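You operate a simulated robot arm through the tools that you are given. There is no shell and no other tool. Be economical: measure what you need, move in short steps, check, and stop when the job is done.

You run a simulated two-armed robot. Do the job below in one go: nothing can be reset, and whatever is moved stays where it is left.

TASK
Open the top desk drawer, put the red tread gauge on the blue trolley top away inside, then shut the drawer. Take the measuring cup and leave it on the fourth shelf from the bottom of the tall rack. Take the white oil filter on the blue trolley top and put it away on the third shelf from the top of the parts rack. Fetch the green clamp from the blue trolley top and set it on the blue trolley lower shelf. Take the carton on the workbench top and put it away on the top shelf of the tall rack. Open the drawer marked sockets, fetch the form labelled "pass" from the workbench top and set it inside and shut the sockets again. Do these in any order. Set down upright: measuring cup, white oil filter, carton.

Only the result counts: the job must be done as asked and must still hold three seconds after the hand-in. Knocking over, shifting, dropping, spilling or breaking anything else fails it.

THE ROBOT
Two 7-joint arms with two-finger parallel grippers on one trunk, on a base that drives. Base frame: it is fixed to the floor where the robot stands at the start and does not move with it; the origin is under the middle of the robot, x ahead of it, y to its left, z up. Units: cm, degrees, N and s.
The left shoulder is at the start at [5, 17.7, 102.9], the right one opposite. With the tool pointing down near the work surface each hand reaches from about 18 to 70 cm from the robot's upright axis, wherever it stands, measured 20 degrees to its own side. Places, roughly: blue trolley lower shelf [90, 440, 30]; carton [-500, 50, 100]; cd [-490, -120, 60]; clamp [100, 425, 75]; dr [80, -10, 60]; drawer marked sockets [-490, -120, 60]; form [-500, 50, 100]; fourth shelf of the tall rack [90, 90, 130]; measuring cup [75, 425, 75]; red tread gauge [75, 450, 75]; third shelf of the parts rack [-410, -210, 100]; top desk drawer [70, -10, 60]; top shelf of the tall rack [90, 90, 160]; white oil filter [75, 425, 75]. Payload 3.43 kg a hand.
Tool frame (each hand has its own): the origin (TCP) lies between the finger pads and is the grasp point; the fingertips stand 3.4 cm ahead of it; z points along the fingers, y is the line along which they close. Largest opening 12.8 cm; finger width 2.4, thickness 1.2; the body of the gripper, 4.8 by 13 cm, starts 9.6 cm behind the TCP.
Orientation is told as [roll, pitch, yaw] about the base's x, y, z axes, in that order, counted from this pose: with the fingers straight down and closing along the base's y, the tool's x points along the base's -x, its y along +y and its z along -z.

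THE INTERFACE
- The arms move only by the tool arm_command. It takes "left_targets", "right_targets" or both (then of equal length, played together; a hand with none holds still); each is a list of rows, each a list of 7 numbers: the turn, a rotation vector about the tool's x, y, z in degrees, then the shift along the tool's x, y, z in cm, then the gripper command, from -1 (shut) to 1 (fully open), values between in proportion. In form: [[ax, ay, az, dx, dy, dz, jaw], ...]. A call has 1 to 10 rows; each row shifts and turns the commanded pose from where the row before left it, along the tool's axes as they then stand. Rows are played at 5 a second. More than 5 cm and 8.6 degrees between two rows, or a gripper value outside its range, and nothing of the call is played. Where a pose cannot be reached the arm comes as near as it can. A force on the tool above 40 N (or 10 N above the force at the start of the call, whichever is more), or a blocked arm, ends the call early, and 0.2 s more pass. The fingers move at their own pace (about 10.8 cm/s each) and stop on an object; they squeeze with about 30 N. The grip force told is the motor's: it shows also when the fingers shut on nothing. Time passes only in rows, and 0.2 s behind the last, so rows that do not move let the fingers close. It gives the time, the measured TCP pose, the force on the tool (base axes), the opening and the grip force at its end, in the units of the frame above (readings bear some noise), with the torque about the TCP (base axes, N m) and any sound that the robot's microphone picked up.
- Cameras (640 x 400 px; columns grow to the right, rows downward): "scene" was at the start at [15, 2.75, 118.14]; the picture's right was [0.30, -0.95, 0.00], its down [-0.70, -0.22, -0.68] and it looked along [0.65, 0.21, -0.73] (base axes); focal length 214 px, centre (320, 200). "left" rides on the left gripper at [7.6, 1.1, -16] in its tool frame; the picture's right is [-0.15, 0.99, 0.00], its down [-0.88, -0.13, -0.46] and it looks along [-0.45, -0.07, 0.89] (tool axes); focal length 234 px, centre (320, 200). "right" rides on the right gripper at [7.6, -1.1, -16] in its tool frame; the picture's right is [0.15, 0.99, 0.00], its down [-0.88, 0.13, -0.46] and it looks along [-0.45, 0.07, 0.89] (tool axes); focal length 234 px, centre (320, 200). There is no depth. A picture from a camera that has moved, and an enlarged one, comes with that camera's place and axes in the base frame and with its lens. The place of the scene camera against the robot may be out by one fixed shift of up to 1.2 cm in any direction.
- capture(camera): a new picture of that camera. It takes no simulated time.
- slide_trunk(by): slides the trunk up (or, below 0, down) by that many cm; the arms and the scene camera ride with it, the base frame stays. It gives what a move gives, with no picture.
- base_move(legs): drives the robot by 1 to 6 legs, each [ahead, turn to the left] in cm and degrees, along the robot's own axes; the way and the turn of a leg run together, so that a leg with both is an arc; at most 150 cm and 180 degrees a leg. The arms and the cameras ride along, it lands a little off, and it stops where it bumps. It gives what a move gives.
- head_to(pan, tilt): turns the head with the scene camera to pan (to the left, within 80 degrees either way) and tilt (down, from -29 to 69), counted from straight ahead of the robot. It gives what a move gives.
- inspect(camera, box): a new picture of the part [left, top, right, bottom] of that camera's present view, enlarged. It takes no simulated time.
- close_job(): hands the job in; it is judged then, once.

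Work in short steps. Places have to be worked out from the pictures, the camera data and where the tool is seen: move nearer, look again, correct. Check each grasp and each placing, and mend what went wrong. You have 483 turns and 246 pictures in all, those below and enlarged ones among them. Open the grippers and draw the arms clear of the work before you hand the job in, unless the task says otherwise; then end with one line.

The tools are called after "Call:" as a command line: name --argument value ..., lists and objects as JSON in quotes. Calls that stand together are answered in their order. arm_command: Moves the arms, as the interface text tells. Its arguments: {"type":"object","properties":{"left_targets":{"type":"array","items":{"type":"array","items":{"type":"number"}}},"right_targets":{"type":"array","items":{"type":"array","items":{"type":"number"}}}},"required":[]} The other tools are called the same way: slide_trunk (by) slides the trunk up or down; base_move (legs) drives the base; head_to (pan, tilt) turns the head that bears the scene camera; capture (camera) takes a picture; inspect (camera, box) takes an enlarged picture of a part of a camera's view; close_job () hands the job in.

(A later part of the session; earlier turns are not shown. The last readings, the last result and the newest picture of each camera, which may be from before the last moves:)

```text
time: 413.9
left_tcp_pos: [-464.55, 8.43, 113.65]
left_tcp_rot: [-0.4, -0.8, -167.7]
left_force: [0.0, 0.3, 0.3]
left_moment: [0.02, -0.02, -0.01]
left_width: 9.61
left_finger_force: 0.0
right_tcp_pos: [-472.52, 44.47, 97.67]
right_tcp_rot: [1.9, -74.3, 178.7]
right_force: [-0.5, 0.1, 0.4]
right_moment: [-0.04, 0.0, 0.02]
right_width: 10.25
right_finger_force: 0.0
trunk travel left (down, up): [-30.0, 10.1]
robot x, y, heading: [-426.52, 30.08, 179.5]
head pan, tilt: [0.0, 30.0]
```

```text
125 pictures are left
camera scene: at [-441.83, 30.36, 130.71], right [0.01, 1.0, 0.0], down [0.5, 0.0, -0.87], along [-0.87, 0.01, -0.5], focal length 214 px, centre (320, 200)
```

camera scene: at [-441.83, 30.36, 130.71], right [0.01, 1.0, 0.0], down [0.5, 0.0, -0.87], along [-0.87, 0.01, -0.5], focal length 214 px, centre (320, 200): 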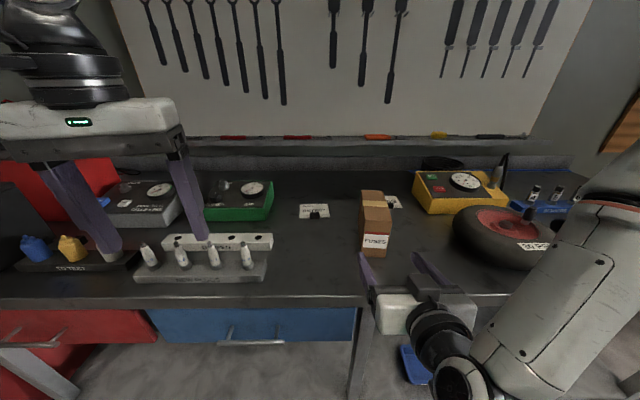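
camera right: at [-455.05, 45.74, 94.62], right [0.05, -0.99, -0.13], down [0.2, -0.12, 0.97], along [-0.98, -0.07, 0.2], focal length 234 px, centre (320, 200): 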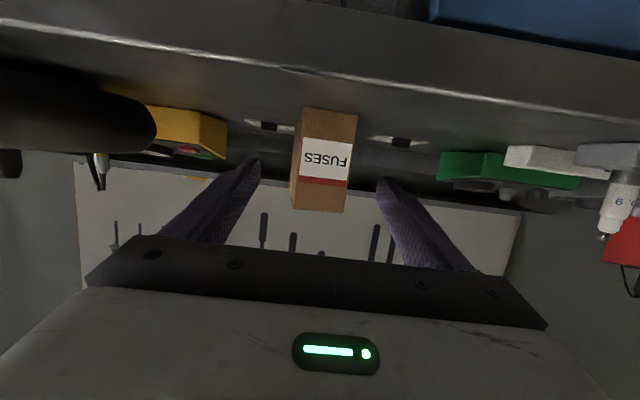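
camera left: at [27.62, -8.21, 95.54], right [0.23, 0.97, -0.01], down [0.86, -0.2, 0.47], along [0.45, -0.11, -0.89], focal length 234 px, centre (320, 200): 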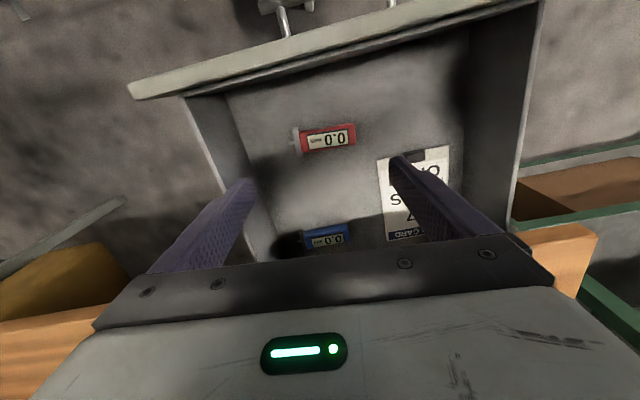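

Carton aligned between the fingers. Drive 8 cm, extend 6 cm.

Call:
base_move --legs '[[8, 0]]'

Call:
arm_command --right_targets '[[0, 0, 0, -0.54, 0, 1.93, 0.6], [0, 0, 0, -0.54, 0, 1.93, 0.6], [0, 0, 0, -0.54, 0, 1.93, 0.6], [0, 0, 0, 0, 0, 0, 0.6]]'

Call:
capture --camera "right"

Call:
capture --camera "scene"

```text
time: 415.0
left_tcp_pos: [-472.6, 8.62, 113.41]
left_tcp_rot: [-0.4, -0.6, -167.8]
left_force: [0.1, 0.0, 0.4]
left_moment: [-0.03, -0.03, -0.01]
left_width: 9.58
left_finger_force: 0.1
right_tcp_pos: [-480.43, 44.45, 97.74]
right_tcp_rot: [1.9, -74.2, 178.6]
right_force: [1.0, -0.5, -0.4]
right_moment: [-0.01, 0.03, -0.02]
right_width: 10.26
right_finger_force: 0.0
trunk travel left (down, up): [-30.0, 10.1]
robot x, y, heading: [-433.83, 30.02, 179.4]
head pan, tilt: [0.0, 30.0]
```

```text
time: 416.0
left_tcp_pos: [-472.47, 8.66, 113.38]
left_tcp_rot: [-0.4, -0.7, -167.6]
left_force: [-0.3, 0.1, 0.2]
left_moment: [0.0, 0.0, -0.02]
left_width: 9.58
left_finger_force: 0.1
right_tcp_pos: [-486.45, 44.12, 97.9]
right_tcp_rot: [1.4, -74.2, 178.7]
right_force: [0.9, 0.2, -0.1]
right_moment: [0.01, -0.01, 0.01]
right_width: 10.24
right_finger_force: 0.0
right hand out of reach, approached as far as the arm can: row 2
trunk travel left (down, up): [-30.0, 10.1]
robot x, y, heading: [-434.61, 30.06, 179.6]
head pan, tilt: [0.0, 30.0]
```

```text
124 pictures are left
camera right: at [-468.96, 45.15, 94.83], right [0.04, -0.99, -0.13], down [0.2, -0.12, 0.97], along [-0.98, -0.07, 0.19], focal length 234 px, centre (320, 200)
```

right: 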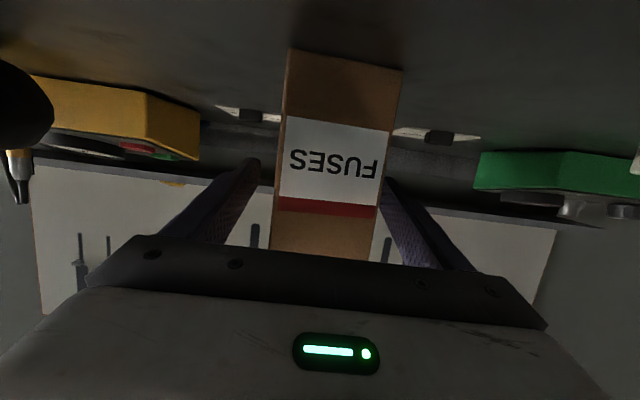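

```text
123 pictures are left
camera scene: at [-449.67, 30.41, 130.72], right [0.01, 1.0, 0.0], down [0.5, 0.0, -0.87], along [-0.87, 0.01, -0.5], focal length 214 px, centre (320, 200)
```

scene: 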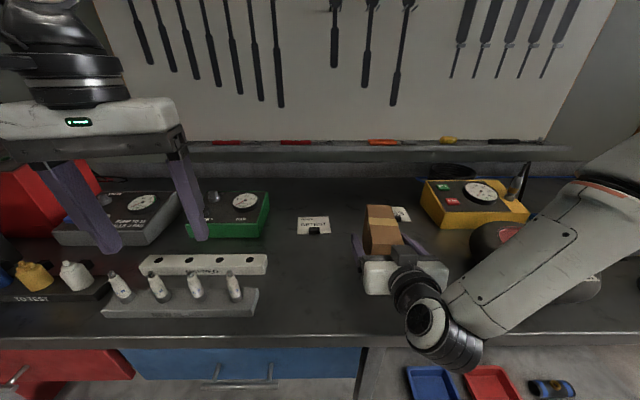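

Front face is past the fingertips' pads. Shift 1 cm to centre and close.

Call:
arm_command --right_targets '[[0, 0, 0, 0, 0.9, 0, 0.6], [0, 0, 0, -0.3, 0, 1, 0.6], [0, 0, 0, 0, 0, 0, 0.2], [0, 0, 0, 0, 0, 0, -0.3], [0, 0, 0, 0, 0, 0, -1], [0, 0, 0, 0, 0, 0, -1]]'

Call:
capture --camera "right"

```text
time: 417.4
left_tcp_pos: [-472.46, 8.67, 113.48]
left_tcp_rot: [-0.4, -0.8, -167.7]
left_force: [1.0, -1.0, 0.4]
left_moment: [0.01, 0.02, 0.0]
left_width: 9.59
left_finger_force: 0.0
right_tcp_pos: [-487.37, 43.24, 97.71]
right_tcp_rot: [1.9, -74.4, 178.6]
right_force: [-0.7, -1.1, 0.2]
right_moment: [0.12, -0.04, 0.07]
right_width: 6.18
right_finger_force: 30.0
trunk travel left (down, up): [-30.0, 10.1]
robot x, y, heading: [-433.79, 30.42, 179.5]
head pan, tilt: [0.0, 30.0]
```

```text
122 pictures are left
camera right: at [-470.0, 44.47, 94.63], right [0.05, -0.99, -0.13], down [0.2, -0.12, 0.97], along [-0.98, -0.07, 0.2], focal length 234 px, centre (320, 200)
```

right: 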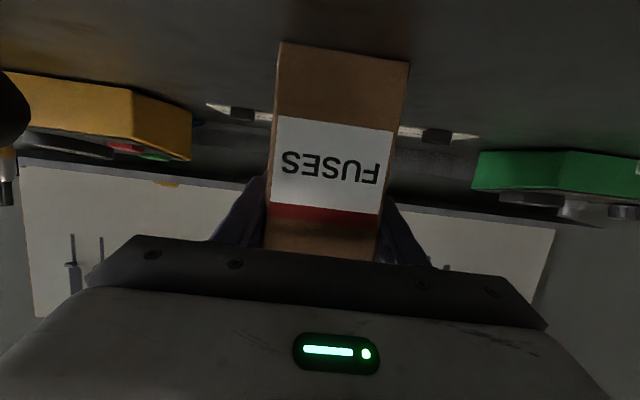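

Carton gripped. Lift 2 cm, slide it 9 cm to the left (-y), and set it down again, clear of the forms.

Call:
arm_command --right_targets '[[0, 0, 0, -1.93, 0, -0.54, -1], [0, 0, 0, -0.5, 0, 0, -1], [0, 0, 0, 0, 3, 0, -1], [0, 0, 0, 0, 3, 0, -1], [0, 0, 0, 0, 3, 0, -1], [0, 0, 0, 0, 0, 0, -1]]'

Call:
arm_command --right_targets '[[0, 0, 0, 1.4, 0, 0.4, -1], [0, 0, 0, 0.5, 0, 0.14, -1], [0, 0, 0, 0.4, 0, 0.1, -1], [0, 0, 0, 0.4, 0, 0.1, -1], [0, 0, 0, 0.4, 0, 0.1, -1]]'

Call:
capture --camera "right"

```text
time: 418.8
left_tcp_pos: [-472.47, 8.64, 113.54]
left_tcp_rot: [-0.4, -0.7, -167.7]
left_force: [-0.4, -0.3, 0.3]
left_moment: [0.01, 0.04, -0.02]
left_width: 9.62
left_finger_force: 0.1
right_tcp_pos: [-487.39, 34.38, 100.4]
right_tcp_rot: [1.8, -74.4, 178.6]
right_force: [-0.1, -0.4, -3.0]
right_moment: [0.01, -0.02, 0.01]
right_width: 6.22
right_finger_force: 30.3
trunk travel left (down, up): [-30.0, 10.1]
robot x, y, heading: [-434.15, 30.01, 179.3]
head pan, tilt: [0.0, 30.0]
```

```text
time: 420.0
left_tcp_pos: [-472.28, 8.71, 113.43]
left_tcp_rot: [-0.4, -0.8, -167.7]
left_force: [0.0, 0.2, -0.5]
left_moment: [-0.02, 0.0, 0.01]
left_width: 9.59
left_finger_force: 0.1
right_tcp_pos: [-487.53, 34.24, 97.7]
right_tcp_rot: [2.0, -74.9, 178.4]
right_force: [3.5, 1.7, 18.5]
right_moment: [0.81, -1.51, 0.04]
right_width: 6.18
right_finger_force: 30.3
trunk travel left (down, up): [-30.0, 10.1]
robot x, y, heading: [-434.31, 29.98, 179.4]
head pan, tilt: [0.0, 30.0]
```

```text
121 pictures are left
camera right: at [-470.07, 35.44, 94.5], right [0.04, -0.99, -0.13], down [0.21, -0.12, 0.97], along [-0.98, -0.07, 0.21], focal length 234 px, centre (320, 200)
```

right: 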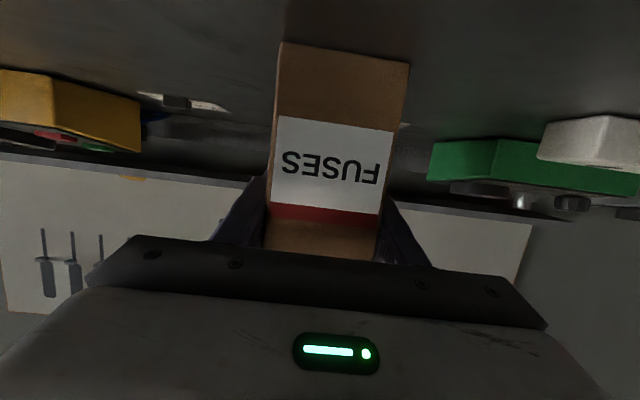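

Set down again at the same height. Release and withdraw.

Call:
arm_command --right_targets '[[0, 0, 0, -0.2, 0, 0, -1], [0, 0, 0, 0, 0, 0, 0.1], [0, 0, 0, 0, 0, 0, 0.3], [0, 0, 0, 0, 0, 0, 0.4], [0, 0, 0, 0, 0, 0, 0.4]]'

Call:
arm_command --right_targets '[[0, 0, 0, 0.54, 0, -1.93, 0.4], [0, 0, 0, 0.8, 0, -2.9, 0.4], [0, 0, 0, 0.8, 0, -2.9, 0.4], [0, 0, 0, 0.8, 0, -2.9, 0.4], [0, 0, 0, 0.8, 0, -2.9, 0.4], [0, 0, 0, 0, 0, 0, 0.4]]'

Call:
capture --camera "right"

Call:
capture --camera "scene"

```text
time: 421.2
left_tcp_pos: [-472.48, 8.68, 113.47]
left_tcp_rot: [-0.4, -0.8, -167.7]
left_force: [0.0, 0.2, 0.2]
left_moment: [-0.01, 0.02, 0.0]
left_width: 9.61
left_finger_force: 0.1
right_tcp_pos: [-487.6, 34.21, 97.54]
right_tcp_rot: [1.9, -74.4, 178.6]
right_force: [-0.3, 0.2, 0.4]
right_moment: [-0.01, 0.0, -0.02]
right_width: 8.96
right_finger_force: 0.0
trunk travel left (down, up): [-30.0, 10.1]
robot x, y, heading: [-434.25, 29.91, 179.4]
head pan, tilt: [0.0, 30.0]
```

```text
time: 422.6
left_tcp_pos: [-472.49, 8.64, 113.52]
left_tcp_rot: [-0.4, -0.7, -167.7]
left_force: [1.0, 1.0, -0.2]
left_moment: [-0.01, -0.04, 0.02]
left_width: 9.61
left_finger_force: 0.1
right_tcp_pos: [-474.23, 34.71, 97.7]
right_tcp_rot: [2.4, -75.0, 176.3]
right_force: [0.3, -0.2, 0.3]
right_moment: [0.01, 0.01, -0.03]
right_width: 8.97
right_finger_force: 0.0
trunk travel left (down, up): [-30.0, 10.1]
robot x, y, heading: [-433.87, 29.96, 179.5]
head pan, tilt: [0.0, 30.0]
```

```text
120 pictures are left
camera right: at [-456.8, 35.44, 94.43], right [0.01, -0.99, -0.13], down [0.21, -0.12, 0.97], along [-0.98, -0.04, 0.21], focal length 234 px, centre (320, 200)
```

right: 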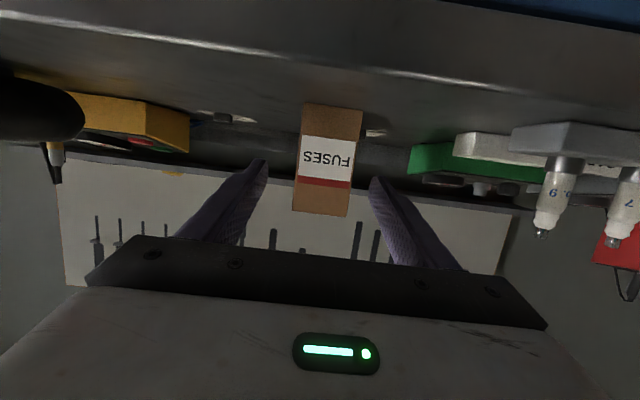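

```text
119 pictures are left
camera scene: at [-449.67, 30.42, 130.72], right [0.01, 1.0, 0.0], down [0.5, 0.0, -0.87], along [-0.87, 0.01, -0.5], focal length 214 px, centre (320, 200)
```

scene: 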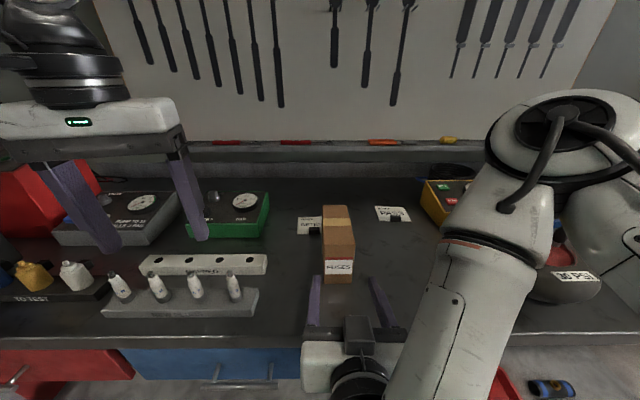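

Carton upright; PASS form and clip now clear at about (-507, 56). Raise the hand, pitch it to -45°, and move over in front of the form.

Call:
arm_command --right_targets '[[0, 0, 0, -3.9, 0, -1, 0], [0, 0, 0, -3.9, 0, -1, 0], [0, 7.5, 0, 0, 0, 0, 0], [0, 7.5, 0, 0, 0, 0, 0], [0, 7.5, 0, 0, 0, 0, 0], [0, 7.5, 0, 0, 0, 0, 0], [0, 0, -2.6, 0, -4.2, 0, 0], [0, 0, 0, 0, -4.2, 0, 0], [0, 0, 0, 0, -4.2, 0, 0], [0, 0, 0, 0, -4.2, 0, 0]]'

Call:
arm_command --right_targets '[[0, 0, 0, 0, -4, 0, 0], [0, 0, 0, -1.4, 0, 1.4, 0], [0, 0, 0, -1.4, 0, 1.4, 0], [0, 0, 0, -1.4, 0, 1.4, 0], [0, 0, 0, -1.4, 0, 1.4, 0], [0, 0, 0, 0, 0, 0, 0]]'

Call:
capture --camera "right"

Call:
capture --camera "scene"

```text
time: 424.8
left_tcp_pos: [-472.46, 8.68, 113.58]
left_tcp_rot: [-0.3, -0.7, -167.7]
left_force: [0.4, 0.1, 0.5]
left_moment: [-0.01, 0.01, 0.01]
left_width: 9.62
left_finger_force: 0.0
right_tcp_pos: [-475.2, 51.14, 106.48]
right_tcp_rot: [-1.9, -44.4, -176.5]
right_force: [-0.3, 0.5, 0.5]
right_moment: [-0.01, -0.02, 0.04]
right_width: 6.38
right_finger_force: 0.1
right hand out of reach, approached as far as the arm can: row 9, 10
trunk travel left (down, up): [-30.0, 10.1]
robot x, y, heading: [-434.18, 29.97, 179.4]
head pan, tilt: [0.0, 30.0]
```

```text
time: 426.2
left_tcp_pos: [-472.46, 8.63, 113.5]
left_tcp_rot: [-0.3, -0.6, -167.7]
left_force: [-0.2, 0.1, -0.1]
left_moment: [-0.01, -0.02, -0.04]
left_width: 9.59
left_finger_force: 0.0
right_tcp_pos: [-483.4, 54.71, 106.28]
right_tcp_rot: [-1.9, -44.4, -176.4]
right_force: [0.3, 0.0, 0.4]
right_moment: [0.0, 0.0, 0.0]
right_width: 6.39
right_finger_force: 0.1
trunk travel left (down, up): [-30.0, 10.1]
robot x, y, heading: [-433.97, 29.56, 179.5]
head pan, tilt: [0.0, 30.0]
```

```text
118 pictures are left
camera right: at [-466.85, 56.34, 112.33], right [0.14, -0.98, -0.13], down [-0.3, -0.16, 0.94], along [-0.94, -0.1, -0.32], focal length 234 px, centre (320, 200)
```

right: 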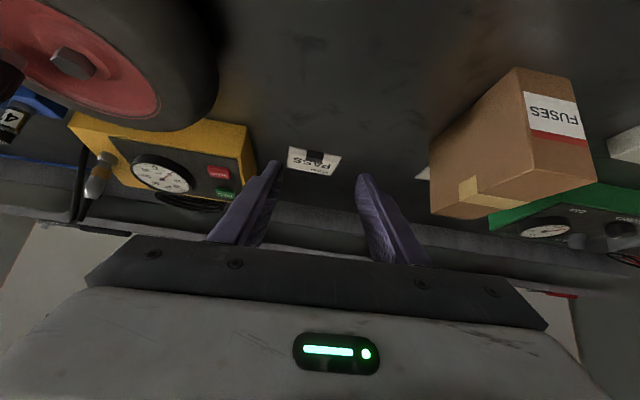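

```text
117 pictures are left
camera scene: at [-449.67, 30.42, 130.72], right [0.01, 1.0, 0.0], down [0.5, 0.0, -0.87], along [-0.87, 0.01, -0.5], focal length 214 px, centre (320, 200)
```

scene: 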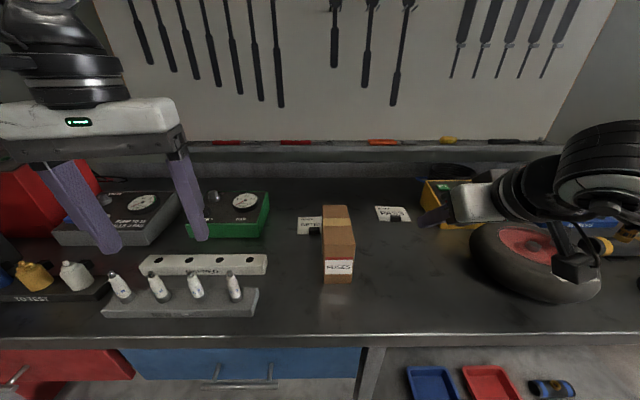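

Clip at about (-505, 54.2, 91). Tire and tester are clear on the right. Move toward it, stopping ~3 cm above.

Call:
arm_command --right_targets '[[0, 0, 0, -1.5, -0.15, 4.07, 0], [0, 0, 0, -1.5, -0.15, 4.07, 0], [0, 0, 0, -1.5, -0.15, 4.07, 0], [0, 0, 0, -1.5, -0.15, 4.07, 0], [0, 0, 0, -1.5, -0.15, 4.07, 0], [0, 0, 0, 0, 0, 0, 0]]'

Call:
capture --camera "right"

Call:
capture --camera "scene"

```text
time: 427.6
left_tcp_pos: [-472.39, 8.81, 113.64]
left_tcp_rot: [-0.3, -0.7, -167.7]
left_force: [0.4, 0.3, 0.4]
left_moment: [0.01, 0.0, 0.0]
left_width: 9.62
left_finger_force: 0.1
right_tcp_pos: [-503.14, 54.82, 96.97]
right_tcp_rot: [-2.0, -44.4, -176.4]
right_force: [0.4, -0.5, 0.2]
right_moment: [-0.01, 0.01, 0.02]
right_width: 6.4
right_finger_force: 0.0
trunk travel left (down, up): [-30.0, 10.1]
robot x, y, heading: [-434.11, 29.78, 179.6]
head pan, tilt: [0.0, 30.0]
```

```text
116 pictures are left
camera right: at [-486.56, 56.39, 102.98], right [0.14, -0.98, -0.13], down [-0.3, -0.16, 0.94], along [-0.94, -0.1, -0.32], focal length 234 px, centre (320, 200)
```

right: 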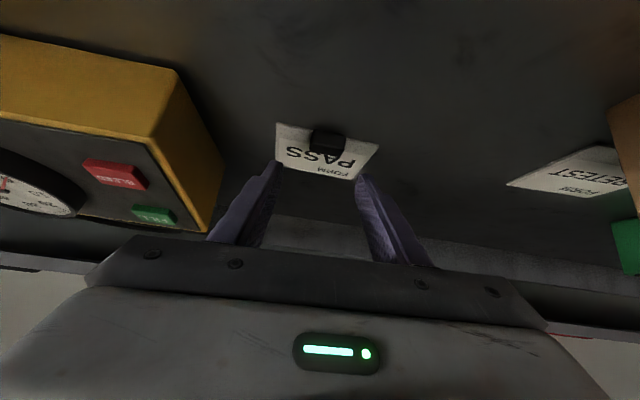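

```text
115 pictures are left
camera scene: at [-449.66, 30.42, 130.73], right [0.01, 1.0, 0.0], down [0.5, 0.0, -0.87], along [-0.87, 0.01, -0.5], focal length 214 px, centre (320, 200)
```

scene: 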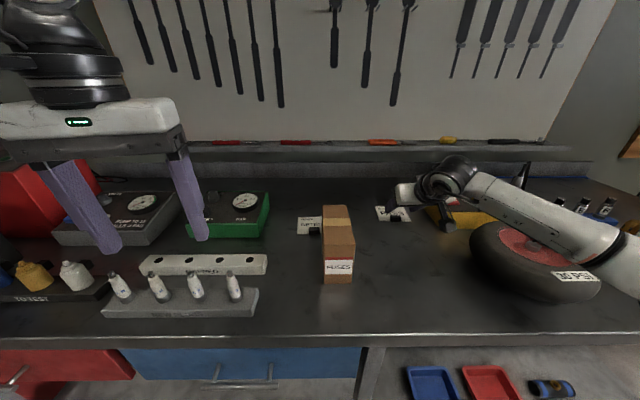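

The forearm is close above the tire; look at that clearance.

Call:
head_to --pan -45 --tilt 35

Call:
capture --camera "scene"

```text
time: 428.7
left_tcp_pos: [-472.45, 8.58, 113.48]
left_tcp_rot: [-0.4, -0.8, -167.7]
left_force: [-0.9, -0.8, -0.3]
left_moment: [0.01, 0.01, 0.03]
left_width: 9.61
left_finger_force: 0.1
right_tcp_pos: [-503.15, 54.74, 96.9]
right_tcp_rot: [-1.8, -44.3, -176.5]
right_force: [-0.6, 0.3, 0.1]
right_moment: [0.01, -0.01, -0.06]
right_width: 6.38
right_finger_force: 0.0
trunk travel left (down, up): [-30.0, 10.1]
robot x, y, heading: [-434.11, 30.2, 179.6]
head pan, tilt: [-45.0, 35.0]
```

```text
114 pictures are left
camera scene: at [-446.81, 36.61, 129.94], right [0.71, 0.7, 0.0], down [0.4, -0.41, -0.82], along [-0.58, 0.58, -0.57], focal length 214 px, centre (320, 200)
```

scene: 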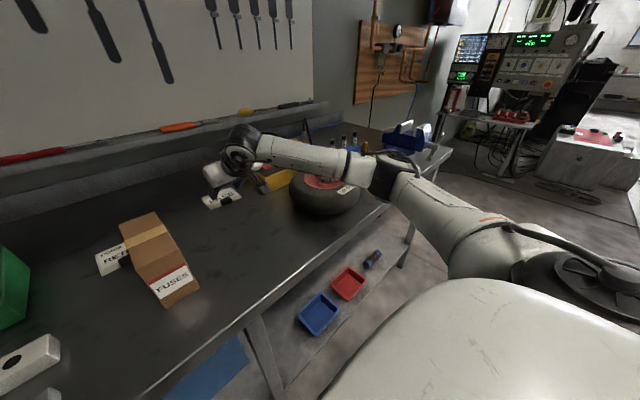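

Clearance seems small, so raise the trunk 8 cm first and re-lower the hand with the arm, which lifts the elbow.

Call:
slide_trunk --by 8

Call:
arm_command --right_targets '[[0, 0, 0, 1.4, 0, 1.43, 0], [0, 0, 0, 1.4, 0, 1.43, 0], [0, 0, 0, 1.4, 0, 1.43, 0], [0, 0, 0, 1.05, 0, 1.07, 0], [0, 0, 0, 0, 0, 0, 0]]'

Call:
capture --camera "scene"

Call:
capture --camera "right"

```text
time: 429.9
left_tcp_pos: [-472.55, 8.61, 121.47]
left_tcp_rot: [-0.4, -0.7, -167.7]
left_force: [0.3, -0.3, 0.1]
left_moment: [0.01, 0.01, -0.01]
left_width: 9.61
left_finger_force: 0.1
right_tcp_pos: [-503.08, 54.68, 105.0]
right_tcp_rot: [-1.8, -44.5, -176.5]
right_force: [-0.1, -0.4, 0.1]
right_moment: [0.03, -0.02, 0.0]
right_width: 6.4
right_finger_force: 0.0
trunk travel left (down, up): [-38.0, 2.1]
robot x, y, heading: [-433.95, 29.95, 179.4]
head pan, tilt: [-45.0, 35.0]
```

```text
time: 431.1
left_tcp_pos: [-472.42, 8.64, 121.44]
left_tcp_rot: [-0.4, -0.7, -167.6]
left_force: [0.2, 0.0, 0.0]
left_moment: [0.0, 0.0, 0.01]
left_width: 9.58
left_finger_force: 0.0
right_tcp_pos: [-503.28, 54.85, 97.5]
right_tcp_rot: [-1.9, -44.4, -176.5]
right_force: [0.0, -0.3, 0.3]
right_moment: [0.01, -0.01, -0.02]
right_width: 6.38
right_finger_force: 0.1
trunk travel left (down, up): [-38.0, 2.1]
robot x, y, heading: [-433.99, 29.56, 179.7]
head pan, tilt: [-45.0, 35.0]
```

```text
113 pictures are left
camera scene: at [-446.81, 36.62, 137.94], right [0.71, 0.7, 0.0], down [0.4, -0.41, -0.82], along [-0.57, 0.58, -0.57], focal length 214 px, centre (320, 200)
```

scene: 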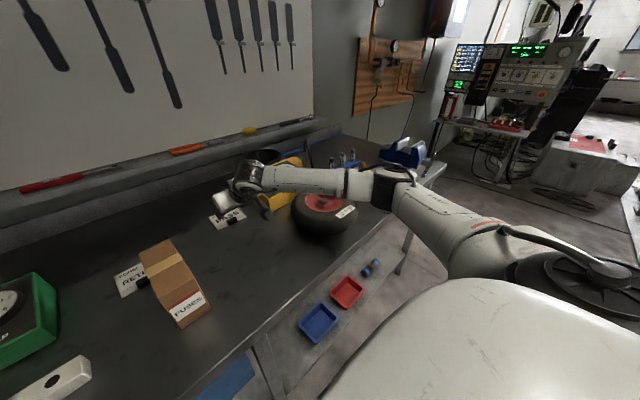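

```text
112 pictures are left
camera right: at [-486.58, 56.39, 103.61], right [0.14, -0.98, -0.13], down [-0.3, -0.16, 0.94], along [-0.94, -0.1, -0.32], focal length 234 px, centre (320, 200)
```

right: 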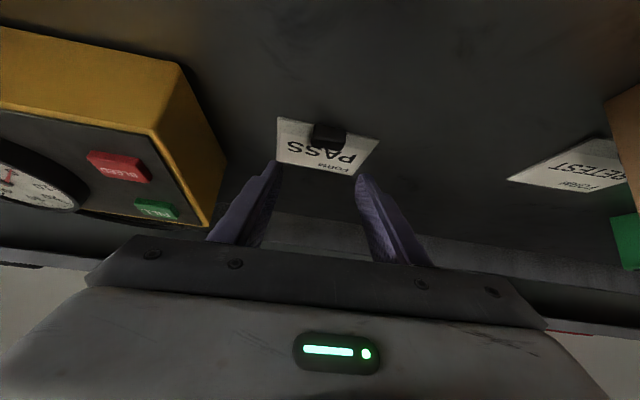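

Forearm is now well above the tire. Descend onto the clip.

Call:
arm_command --right_targets '[[0, 0, 0, 1.05, 0.4, 1.07, 0], [0, 0, 0, 0.7, 0, 0.71, 0], [0, 0, 0, 0.35, 0, 0.36, 0], [0, 0, 0, 0.35, 0, 0.36, 0], [0, 0, 0, 0.2, 0, 0.2, 0], [0, 0, 0, 0, 0, 0, 0]]'

Call:
capture --camera "right"

```text
time: 432.5
left_tcp_pos: [-472.44, 8.72, 121.43]
left_tcp_rot: [-0.3, -0.8, -167.7]
left_force: [-1.2, -0.3, -0.1]
left_moment: [0.01, 0.02, -0.04]
left_width: 9.61
left_finger_force: 0.2
right_tcp_pos: [-503.04, 54.51, 93.7]
right_tcp_rot: [-1.8, -44.4, -176.5]
right_force: [-0.6, 0.4, 0.6]
right_moment: [0.03, -0.01, -0.01]
right_width: 6.38
right_finger_force: 0.0
trunk travel left (down, up): [-38.0, 2.1]
robot x, y, heading: [-434.15, 30.08, 179.5]
head pan, tilt: [-45.0, 35.0]
```

```text
111 pictures are left
camera right: at [-486.42, 56.22, 99.7], right [0.14, -0.98, -0.12], down [-0.3, -0.16, 0.94], along [-0.94, -0.1, -0.32], focal length 234 px, centre (320, 200)
```

right: 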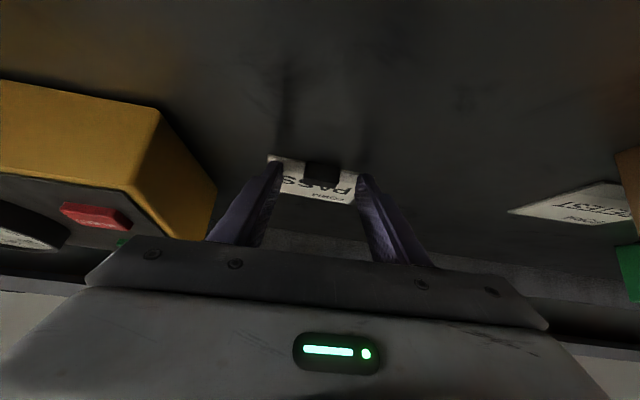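

The clip sits between the fingertips. Close.

Call:
arm_command --right_targets '[[0, 0, 0, 0.15, 0, 0.15, -0.3], [0, 0, 0, 0, 0, 0, -1], [0, 0, 0, 0, 0, 0, -1], [0, 0, 0, 0, 0, 0, -1]]'

Call:
arm_command --right_targets '[[0, 0, 0, -0.7, 0, -0.71, -1], [0, 0, 0, -1.4, 0, -1.43, -1], [0, 0, 0, -2.1, 0, -2.14, -1], [0, 0, 0, 0, 0, 0, -1]]'

Call:
capture --camera "right"

```text
time: 433.5
left_tcp_pos: [-472.48, 8.72, 121.51]
left_tcp_rot: [-0.4, -0.7, -167.7]
left_force: [-0.6, 0.5, 0.7]
left_moment: [-0.02, 0.0, 0.01]
left_width: 9.59
left_finger_force: 0.2
right_tcp_pos: [-503.1, 54.61, 93.57]
right_tcp_rot: [-1.9, -44.4, -176.5]
right_force: [0.1, -0.4, 1.4]
right_moment: [-0.07, 0.05, -0.02]
right_width: 3.11
right_finger_force: 29.9
trunk travel left (down, up): [-38.0, 2.1]
robot x, y, heading: [-434.07, 29.98, 179.7]
head pan, tilt: [-45.0, 35.0]
```

```text
time: 434.5
left_tcp_pos: [-472.5, 8.76, 121.42]
left_tcp_rot: [-0.4, -0.7, -167.7]
left_force: [1.2, 0.4, 0.7]
left_moment: [0.0, -0.01, -0.04]
left_width: 9.61
left_finger_force: 0.0
right_tcp_pos: [-503.09, 54.41, 99.54]
right_tcp_rot: [-1.9, -44.3, -176.5]
right_force: [0.8, -0.2, -0.9]
right_moment: [0.0, 0.0, -0.01]
right_width: 3.1
right_finger_force: 29.7
trunk travel left (down, up): [-38.0, 2.1]
robot x, y, heading: [-434.37, 30.04, 179.7]
head pan, tilt: [-45.0, 35.0]
```

```text
110 pictures are left
camera right: at [-486.43, 56.1, 105.6], right [0.14, -0.98, -0.12], down [-0.3, -0.16, 0.94], along [-0.94, -0.1, -0.32], focal length 234 px, centre (320, 200)
```

right: 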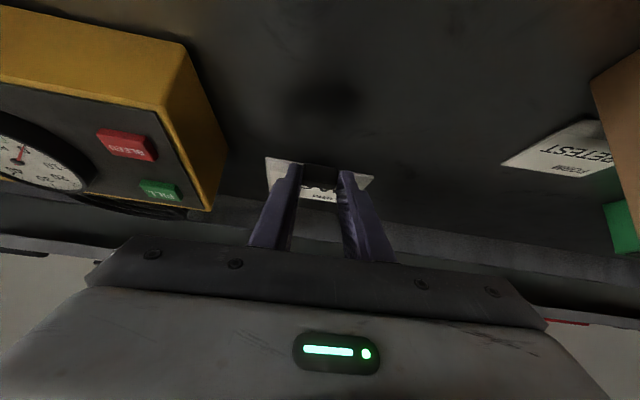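

Form held. Raise further 10 cm and back off from the bench.

Call:
arm_command --right_targets '[[0, 0, 0, -2.1, 0, -2.14, -1], [0, 0, 0, -2.1, 0, -2.14, -1], [0, 0, 0, -2.1, 0, -2.14, -1], [0, 0, 0, 0, 0, 0, -1]]'

Call:
base_move --legs '[[-45, 0]]'

Call:
head_to --pan 0 --tilt 30

Call:
capture --camera "scene"

```text
time: 435.5
left_tcp_pos: [-472.42, 8.7, 121.56]
left_tcp_rot: [-0.4, -0.6, -167.8]
left_force: [0.1, -0.1, -0.2]
left_moment: [0.01, 0.0, 0.01]
left_width: 9.64
left_finger_force: 0.1
right_tcp_pos: [-502.79, 54.48, 108.58]
right_tcp_rot: [-1.9, -44.3, -176.4]
right_force: [-0.5, -0.1, 0.3]
right_moment: [0.01, -0.03, -0.02]
right_width: 3.04
right_finger_force: 30.5
trunk travel left (down, up): [-38.0, 2.1]
robot x, y, heading: [-434.11, 30.25, 179.6]
head pan, tilt: [-45.0, 35.0]
```

```text
time: 438.2
left_tcp_pos: [-428.09, 8.21, 121.46]
left_tcp_rot: [-0.4, -0.8, -167.3]
left_force: [0.5, -0.5, 0.3]
left_moment: [-0.02, 0.02, -0.04]
left_width: 9.6
left_finger_force: 0.1
right_tcp_pos: [-459.05, 53.71, 108.53]
right_tcp_rot: [-1.8, -44.4, -175.9]
right_force: [0.2, -0.4, 0.5]
right_moment: [0.02, 0.0, 0.0]
right_width: 3.07
right_finger_force: 30.1
trunk travel left (down, up): [-38.0, 2.1]
robot x, y, heading: [-389.8, 29.83, -180.1]
head pan, tilt: [-45.0, 35.0]
```

```text
time: 439.3
left_tcp_pos: [-428.15, 8.22, 121.51]
left_tcp_rot: [-0.4, -0.8, -167.2]
left_force: [-0.5, -1.0, -0.5]
left_moment: [0.05, 0.01, 0.01]
left_width: 9.57
left_finger_force: 0.0
right_tcp_pos: [-458.98, 53.66, 108.58]
right_tcp_rot: [-1.9, -44.4, -176.0]
right_force: [-0.8, -0.7, 0.9]
right_moment: [0.0, -0.03, 0.0]
right_width: 3.03
right_finger_force: 30.1
trunk travel left (down, up): [-38.0, 2.1]
robot x, y, heading: [-390.16, 29.86, -179.8]
head pan, tilt: [0.0, 30.0]
```

```text
109 pictures are left
camera scene: at [-405.53, 30.12, 138.72], right [0.0, 1.0, 0.0], down [0.5, 0.0, -0.87], along [-0.87, 0.0, -0.5], focal length 214 px, centre (320, 200)
```

scene: 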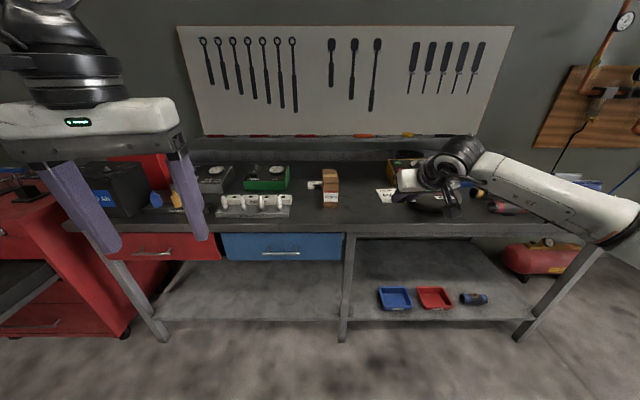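

Retract the right hand, then drive back to the chest.

Call:
arm_command --right_targets '[[0, 0, 0, 2.5, 2, -2.5, -1], [0, 0, 0, 2.5, 2, -2.5, -1], [0, 0, 0, 2.5, 2, -2.5, -1], [0, 0, 0, 2.5, 2, -2.5, -1], [0, 0, 0, 2.5, 2, -2.5, -1], [0, 0, 0, 1.5, 2, -1.5, -1], [0, 0, 0, 0, 0, 0, -1]]'

Call:
base_move --legs '[[0, 90], [148, 0], [0, -90]]'

Call:
head_to --pan 5 --tilt 45

Call:
capture --camera "scene"

```text
time: 440.9
left_tcp_pos: [-428.02, 8.16, 121.51]
left_tcp_rot: [-0.4, -0.7, -167.2]
left_force: [-0.1, -1.1, 0.0]
left_moment: [-0.01, 0.0, -0.02]
left_width: 9.6
left_finger_force: 0.1
right_tcp_pos: [-438.38, 42.5, 108.36]
right_tcp_rot: [-1.8, -44.4, -176.0]
right_force: [-0.5, 0.2, -0.7]
right_moment: [-0.01, -0.01, -0.02]
right_width: 3.08
right_finger_force: 30.0
trunk travel left (down, up): [-38.0, 2.1]
robot x, y, heading: [-390.08, 29.92, -180.0]
head pan, tilt: [0.0, 30.0]
```

```text
time: 456.2
left_tcp_pos: [-425.51, -144.57, 121.58]
left_tcp_rot: [-0.4, -0.6, -168.0]
left_force: [-0.2, -0.4, 0.1]
left_moment: [0.02, 0.01, -0.03]
left_width: 9.59
left_finger_force: 0.1
right_tcp_pos: [-435.25, -110.1, 108.38]
right_tcp_rot: [-1.8, -44.5, -176.8]
right_force: [0.5, 0.3, -1.0]
right_moment: [-0.01, -0.04, 0.01]
right_width: 3.06
right_finger_force: 30.5
trunk travel left (down, up): [-38.0, 2.1]
robot x, y, heading: [-386.67, -123.61, 179.1]
head pan, tilt: [0.0, 30.0]
```

```text
time: 457.0
left_tcp_pos: [-425.54, -144.62, 121.47]
left_tcp_rot: [-0.4, -0.7, -168.0]
left_force: [0.4, 0.0, -0.1]
left_moment: [-0.01, 0.02, 0.01]
left_width: 9.6
left_finger_force: 0.0
right_tcp_pos: [-435.24, -110.17, 108.32]
right_tcp_rot: [-1.8, -44.5, -176.8]
right_force: [-0.3, 0.6, -0.1]
right_moment: [-0.01, -0.04, 0.04]
right_width: 3.06
right_finger_force: 30.4
trunk travel left (down, up): [-38.0, 2.1]
robot x, y, heading: [-387.18, -123.68, 179.4]
head pan, tilt: [5.0, 45.0]
```

```text
108 pictures are left
camera scene: at [-401.71, -123.67, 136.46], right [-0.07, 1.0, 0.0], down [0.7, 0.05, -0.71], along [-0.71, -0.05, -0.71], focal length 214 px, centre (320, 200)
```

scene: 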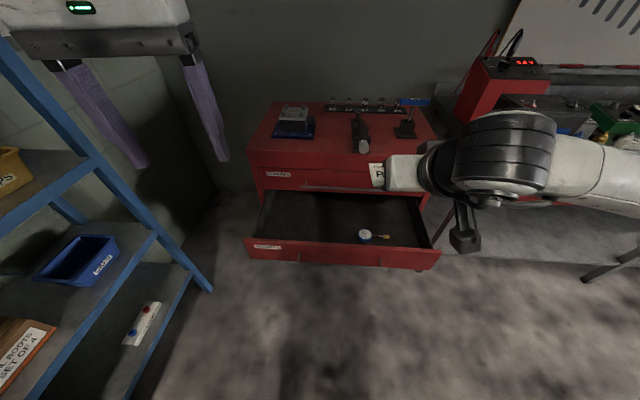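

Drawer is 70 cm wide with one gauge and stick at right-front; the middle (y≈-124) is free. Turn the robot slightly left, pitch the hand steeper, and move over the drawer.

Call:
base_move --legs '[[0, 9], [5, 0]]'

Call:
arm_command --right_targets '[[0, 6.5, 0, 0, 2, 0, -1], [0, 6.5, 0, 0, 2, 0, -1], [0, 6.5, 0, 0, 1, 0, -1], [0, 0, 0, -2.7, 0, 1.3, -1], [0, 0, 0, -2.7, 0, 1.3, -1], [0, 0, 0, 0, 0, 0, -1]]'

Call:
capture --camera "scene"

Call:
capture --camera "right"

```text
time: 458.6
left_tcp_pos: [-426.71, -151.17, 121.35]
left_tcp_rot: [-0.4, -0.6, -159.1]
left_force: [0.1, 0.6, 0.1]
left_moment: [0.0, -0.05, -0.02]
left_width: 9.61
left_finger_force: 0.1
right_tcp_pos: [-441.92, -118.53, 108.46]
right_tcp_rot: [-1.8, -44.3, -167.7]
right_force: [0.0, 0.4, -1.5]
right_moment: [-0.02, -0.03, -0.06]
right_width: 3.06
right_finger_force: 30.2
trunk travel left (down, up): [-38.0, 2.1]
robot x, y, heading: [-392.01, -124.42, -171.5]
head pan, tilt: [5.0, 45.0]
```

```text
time: 460.0
left_tcp_pos: [-426.73, -151.05, 121.61]
left_tcp_rot: [-0.5, -0.7, -159.0]
left_force: [-1.0, -0.2, 0.3]
left_moment: [0.0, 0.0, 0.0]
left_width: 9.62
left_finger_force: 0.1
right_tcp_pos: [-446.44, -124.66, 108.29]
right_tcp_rot: [-1.4, -24.8, -168.4]
right_force: [-0.4, 0.2, -0.5]
right_moment: [-0.02, 0.0, 0.03]
right_width: 3.08
right_finger_force: 29.4
trunk travel left (down, up): [-38.0, 2.1]
robot x, y, heading: [-392.15, -124.29, -171.6]
head pan, tilt: [5.0, 45.0]
```

```text
107 pictures are left
camera scene: at [-406.37, -126.74, 136.46], right [-0.23, 0.97, 0.0], down [0.69, 0.16, -0.71], along [-0.69, -0.16, -0.71], focal length 214 px, centre (320, 200)
```

scene: 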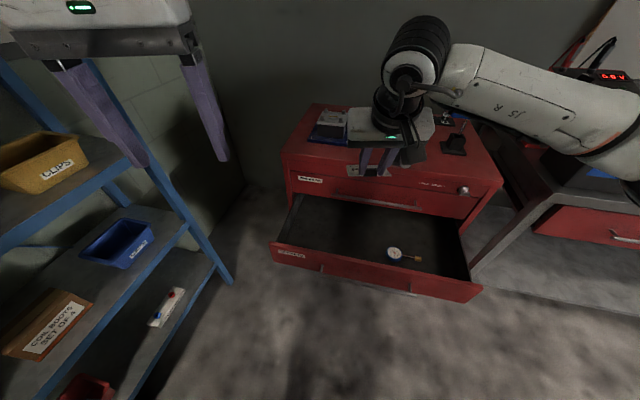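

```text
106 pictures are left
camera right: at [-433.27, -121.19, 119.54], right [0.32, -0.94, -0.08], down [-0.57, -0.26, 0.78], along [-0.76, -0.2, -0.62], focal length 234 px, centre (320, 200)
```

right: 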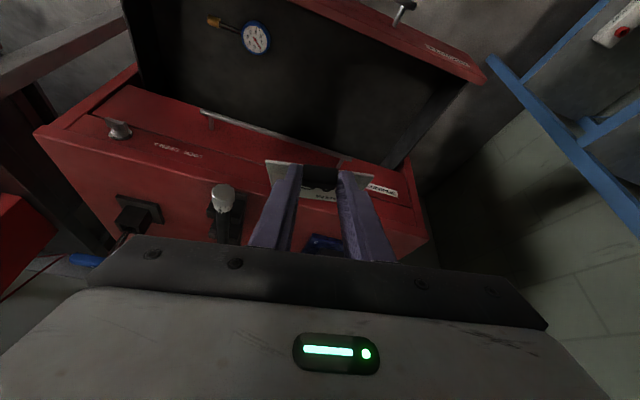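

Move 4 cm further forward, then lower the trunk by 34 cm.

Call:
arm_command --right_targets '[[0, 0, 0, -1.8, 0, 0.85, -1], [0, 0, 0, -1.8, 0, 0.85, -1], [0, 0, 0, 0, 0, 0, -1]]'

Call:
slide_trunk --by -34

Call:
capture --camera "scene"

Call:
capture --camera "right"

```text
time: 460.8
left_tcp_pos: [-426.84, -151.1, 121.6]
left_tcp_rot: [-0.4, -0.7, -159.0]
left_force: [0.1, 0.0, 0.3]
left_moment: [-0.02, -0.05, 0.0]
left_width: 9.59
left_finger_force: 0.2
right_tcp_pos: [-450.63, -125.4, 108.21]
right_tcp_rot: [-1.6, -24.9, -168.4]
right_force: [0.3, 0.8, -0.3]
right_moment: [-0.03, 0.01, -0.01]
right_width: 3.04
right_finger_force: 30.2
trunk travel left (down, up): [-38.0, 2.1]
robot x, y, heading: [-391.69, -124.54, -171.7]
head pan, tilt: [5.0, 45.0]
```

```text
time: 464.1
left_tcp_pos: [-426.7, -151.17, 87.52]
left_tcp_rot: [-0.3, -0.7, -159.1]
left_force: [-0.4, 0.6, -0.6]
left_moment: [0.01, -0.01, -0.03]
left_width: 9.6
left_finger_force: 0.0
right_tcp_pos: [-450.62, -125.44, 74.15]
right_tcp_rot: [-1.4, -24.9, -168.4]
right_force: [0.1, -0.3, 0.2]
right_moment: [0.01, 0.0, 0.0]
right_width: 3.06
right_finger_force: 30.6
trunk travel left (down, up): [-4.0, 36.1]
robot x, y, heading: [-391.98, -124.28, -171.5]
head pan, tilt: [5.0, 45.0]
```

```text
105 pictures are left
camera scene: at [-406.38, -126.76, 102.46], right [-0.23, 0.97, 0.0], down [0.69, 0.16, -0.71], along [-0.69, -0.16, -0.71], focal length 214 px, centre (320, 200)
```

scene: 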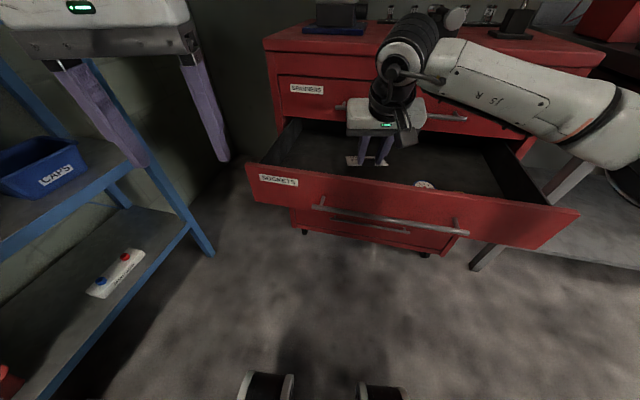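

```text
104 pictures are left
camera right: at [-437.36, -121.92, 85.5], right [0.32, -0.94, -0.08], down [-0.57, -0.26, 0.78], along [-0.76, -0.2, -0.62], focal length 234 px, centre (320, 200)
```

right: 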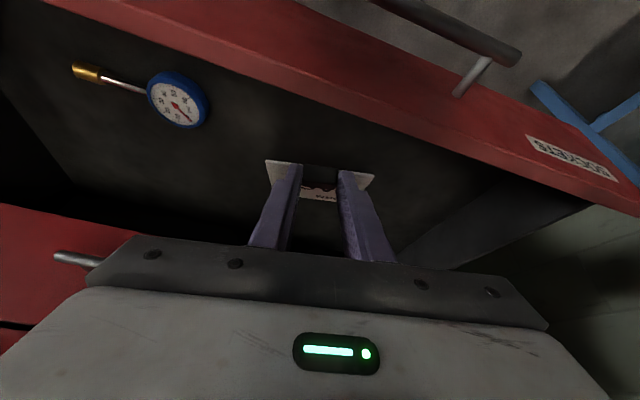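

Over free floor. Lower with guard.

Call:
arm_command --right_targets '[[0, 0, 0, 0.85, 0, 1.8, -1], [0, 0, 0, 0.85, 0, 1.8, -1], [0, 0, 0, 0.85, 0, 1.8, -1], [0, 0, 0, 0.42, 0, 0.9, -1], [0, 0, 0, 0.3, 0, 0.63, -1], [0, 0, 0, 0.3, 0, 0.63, -1], [0, 0, 0, 0.3, 0, 0.63, -1]]'

Call:
capture --camera "right"

```text
time: 465.7
left_tcp_pos: [-426.52, -151.0, 87.57]
left_tcp_rot: [-0.5, -0.8, -159.0]
left_force: [-0.4, -0.3, -0.1]
left_moment: [-0.02, 0.02, -0.01]
left_width: 9.59
left_finger_force: 0.0
right_tcp_pos: [-450.54, -125.31, 65.7]
right_tcp_rot: [-1.4, -25.4, -168.7]
right_force: [-1.2, 2.0, 21.7]
right_moment: [-0.39, 0.25, -0.28]
right_width: 3.11
right_finger_force: 30.4
trunk travel left (down, up): [-4.0, 36.1]
robot x, y, heading: [-392.05, -124.23, -171.8]
head pan, tilt: [5.0, 45.0]
```

```text
103 pictures are left
camera right: at [-437.25, -121.79, 76.69], right [0.32, -0.94, -0.08], down [-0.56, -0.26, 0.79], along [-0.76, -0.2, -0.61], focal length 234 px, centre (320, 200)
```

right: 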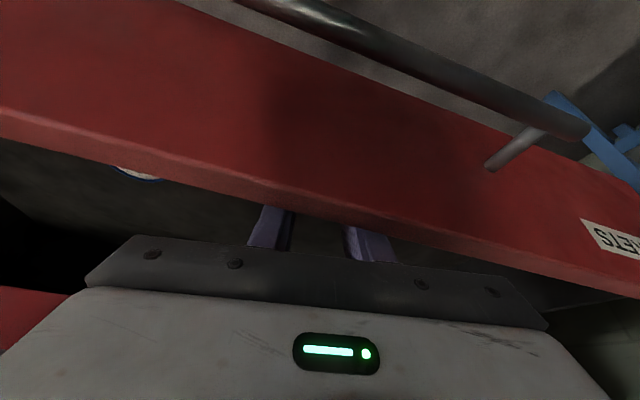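

Contact near the fingertips: the form is on the drawer floor. Open and lift out.

Call:
arm_command --right_targets '[[0, 0, 0, -0.1, 0, -0.2, -1], [0, 0, 0, 0, 0, 0, -0.2], [0, 0, 0, 0, 0, 0, 0], [0, 0, 0, 0, 0, 0, 0], [0, 0, 0, -0.85, 0, -1.8, 0], [0, 0, 0, -0.85, 0, -1.8, 0], [0, 0, 0, -1.7, 0, -3.6, 0], [0, 0, 0, -1.7, 0, -3.6, 0], [0, 0, 0, 0, 0, 0, 0]]'

Call:
capture --camera "right"

Call:
capture --camera "scene"

```text
time: 467.7
left_tcp_pos: [-426.77, -151.08, 87.54]
left_tcp_rot: [-0.4, -0.7, -159.1]
left_force: [-0.2, 0.4, 0.0]
left_moment: [0.0, -0.04, 0.0]
left_width: 9.59
left_finger_force: 0.0
right_tcp_pos: [-450.58, -125.42, 77.23]
right_tcp_rot: [-1.4, -24.9, -168.3]
right_force: [-0.3, -0.4, 0.2]
right_moment: [0.02, -0.01, -0.01]
right_width: 6.4
right_finger_force: 0.1
trunk travel left (down, up): [-4.0, 36.1]
robot x, y, heading: [-392.09, -124.33, -171.4]
head pan, tilt: [5.0, 45.0]
```

```text
102 pictures are left
camera right: at [-437.33, -122.04, 88.48], right [0.32, -0.94, -0.08], down [-0.57, -0.26, 0.78], along [-0.76, -0.2, -0.62], focal length 234 px, centre (320, 200)
```

right: 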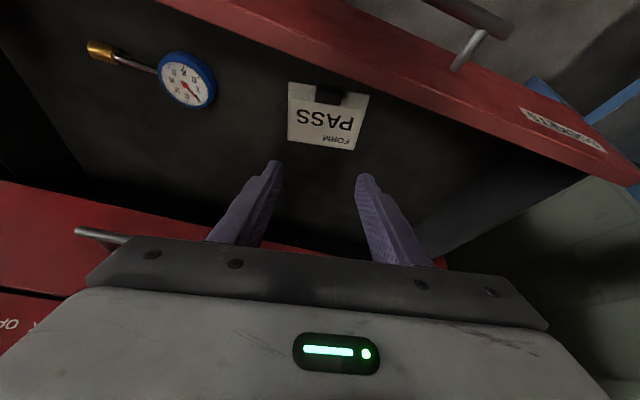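

```text
101 pictures are left
camera scene: at [-406.38, -126.76, 102.46], right [-0.23, 0.97, 0.0], down [0.69, 0.16, -0.71], along [-0.69, -0.16, -0.71], focal length 214 px, centre (320, 200)
```

scene: 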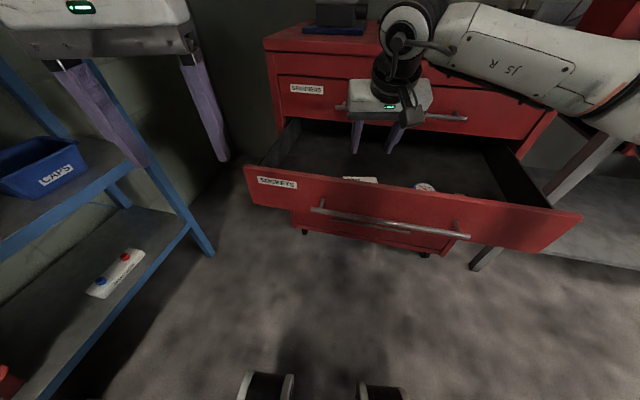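

The PASS form lies in the SOCKETS drawer. Now lift out, back away, close the fingers and lower them in front of the handle to push it shut.

Call:
arm_command --right_targets '[[0, 0, 0, -1.7, 0, -3.6, -1], [0, 0, 0, -1.7, 0, -3.6, -1], [0, 0, 0, -0.85, 0, -1.8, -1], [0, 0, 0, 0, 0, 0, -1]]'

Call:
base_move --legs '[[-27, 0], [0, -8.5]]'

Call:
arm_command --right_targets '[[0, 0, 0, 1.7, 0.7, 3.6, -1], [0, 0, 0, 1.7, 0.7, 3.6, -1], [0, 0, 0, 1.7, 0.6, 3.6, -1], [0, 0, 0, 1.7, 0, 3.6, -1], [0, 0, 0, 1.7, 0, 3.6, -1], [0, 0, 0, 1.0, 0, 2.2, -1], [0, 0, 0, 0, 0, 0, -1]]'

Call:
capture --camera "right"

Call:
capture --camera "scene"

```text
time: 468.7
left_tcp_pos: [-426.67, -151.05, 87.48]
left_tcp_rot: [-0.5, -0.7, -158.9]
left_force: [-0.5, 0.2, 0.2]
left_moment: [0.01, -0.03, 0.0]
left_width: 9.61
left_finger_force: 0.1
right_tcp_pos: [-450.71, -125.6, 87.28]
right_tcp_rot: [-1.4, -24.9, -168.4]
right_force: [-0.1, -0.5, 0.2]
right_moment: [0.0, -0.03, -0.01]
right_width: 0.0
right_finger_force: 29.8
trunk travel left (down, up): [-4.0, 36.1]
robot x, y, heading: [-391.85, -124.46, -171.8]
head pan, tilt: [5.0, 45.0]
```

```text
time: 471.2
left_tcp_pos: [-403.79, -141.61, 87.59]
left_tcp_rot: [-0.4, -0.7, -168.0]
left_force: [-0.2, 0.7, 0.2]
left_moment: [-0.02, 0.02, 0.01]
left_width: 9.59
left_finger_force: 0.2
right_tcp_pos: [-423.69, -112.72, 87.33]
right_tcp_rot: [-1.4, -24.9, -177.4]
right_force: [0.4, -0.7, -0.4]
right_moment: [-0.02, 0.01, -0.04]
right_width: 0.0
right_finger_force: 30.0
trunk travel left (down, up): [-4.0, 36.1]
robot x, y, heading: [-365.08, -120.17, 179.5]
head pan, tilt: [5.0, 45.0]
```

```text
time: 472.9
left_tcp_pos: [-403.78, -141.5, 87.47]
left_tcp_rot: [-0.4, -0.7, -167.9]
left_force: [-0.5, 0.7, 0.3]
left_moment: [-0.02, -0.03, 0.0]
left_width: 9.61
left_finger_force: 0.1
right_tcp_pos: [-423.25, -113.86, 65.09]
right_tcp_rot: [-1.3, -24.9, -177.3]
right_force: [-0.2, 0.9, -0.1]
right_moment: [0.01, -0.05, 0.05]
right_width: 0.0
right_finger_force: 29.6
trunk travel left (down, up): [-4.0, 36.1]
robot x, y, heading: [-365.22, -120.58, 179.4]
head pan, tilt: [5.0, 45.0]
```

```text
100 pictures are left
camera right: at [-409.63, -112.55, 76.2], right [0.17, -0.98, -0.08], down [-0.6, -0.17, 0.78], along [-0.78, -0.08, -0.62], focal length 234 px, centre (320, 200)
```

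right: 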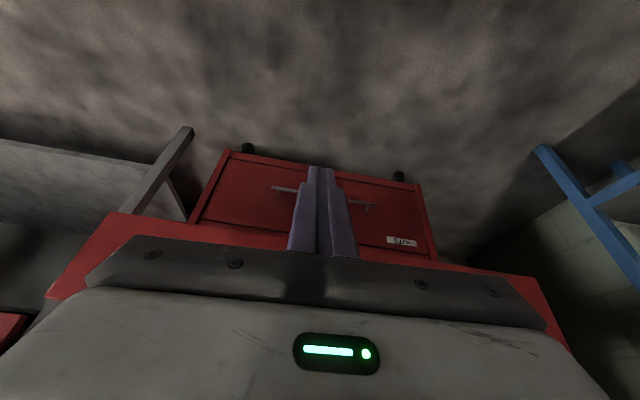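

```text
99 pictures are left
camera scene: at [-379.94, -120.65, 102.46], right [-0.08, 1.0, 0.0], down [0.71, 0.05, -0.71], along [-0.7, -0.05, -0.71], focal length 214 px, centre (320, 200)
```

scene: 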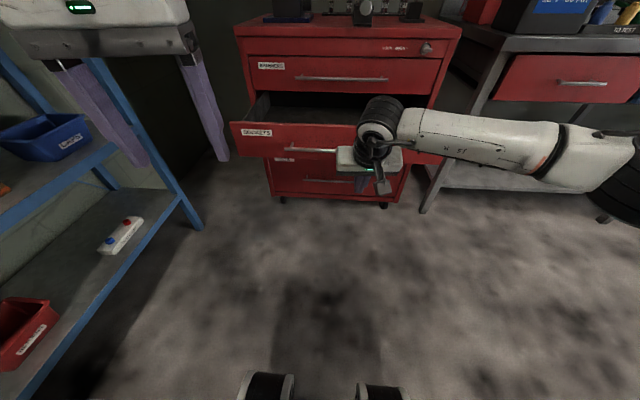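

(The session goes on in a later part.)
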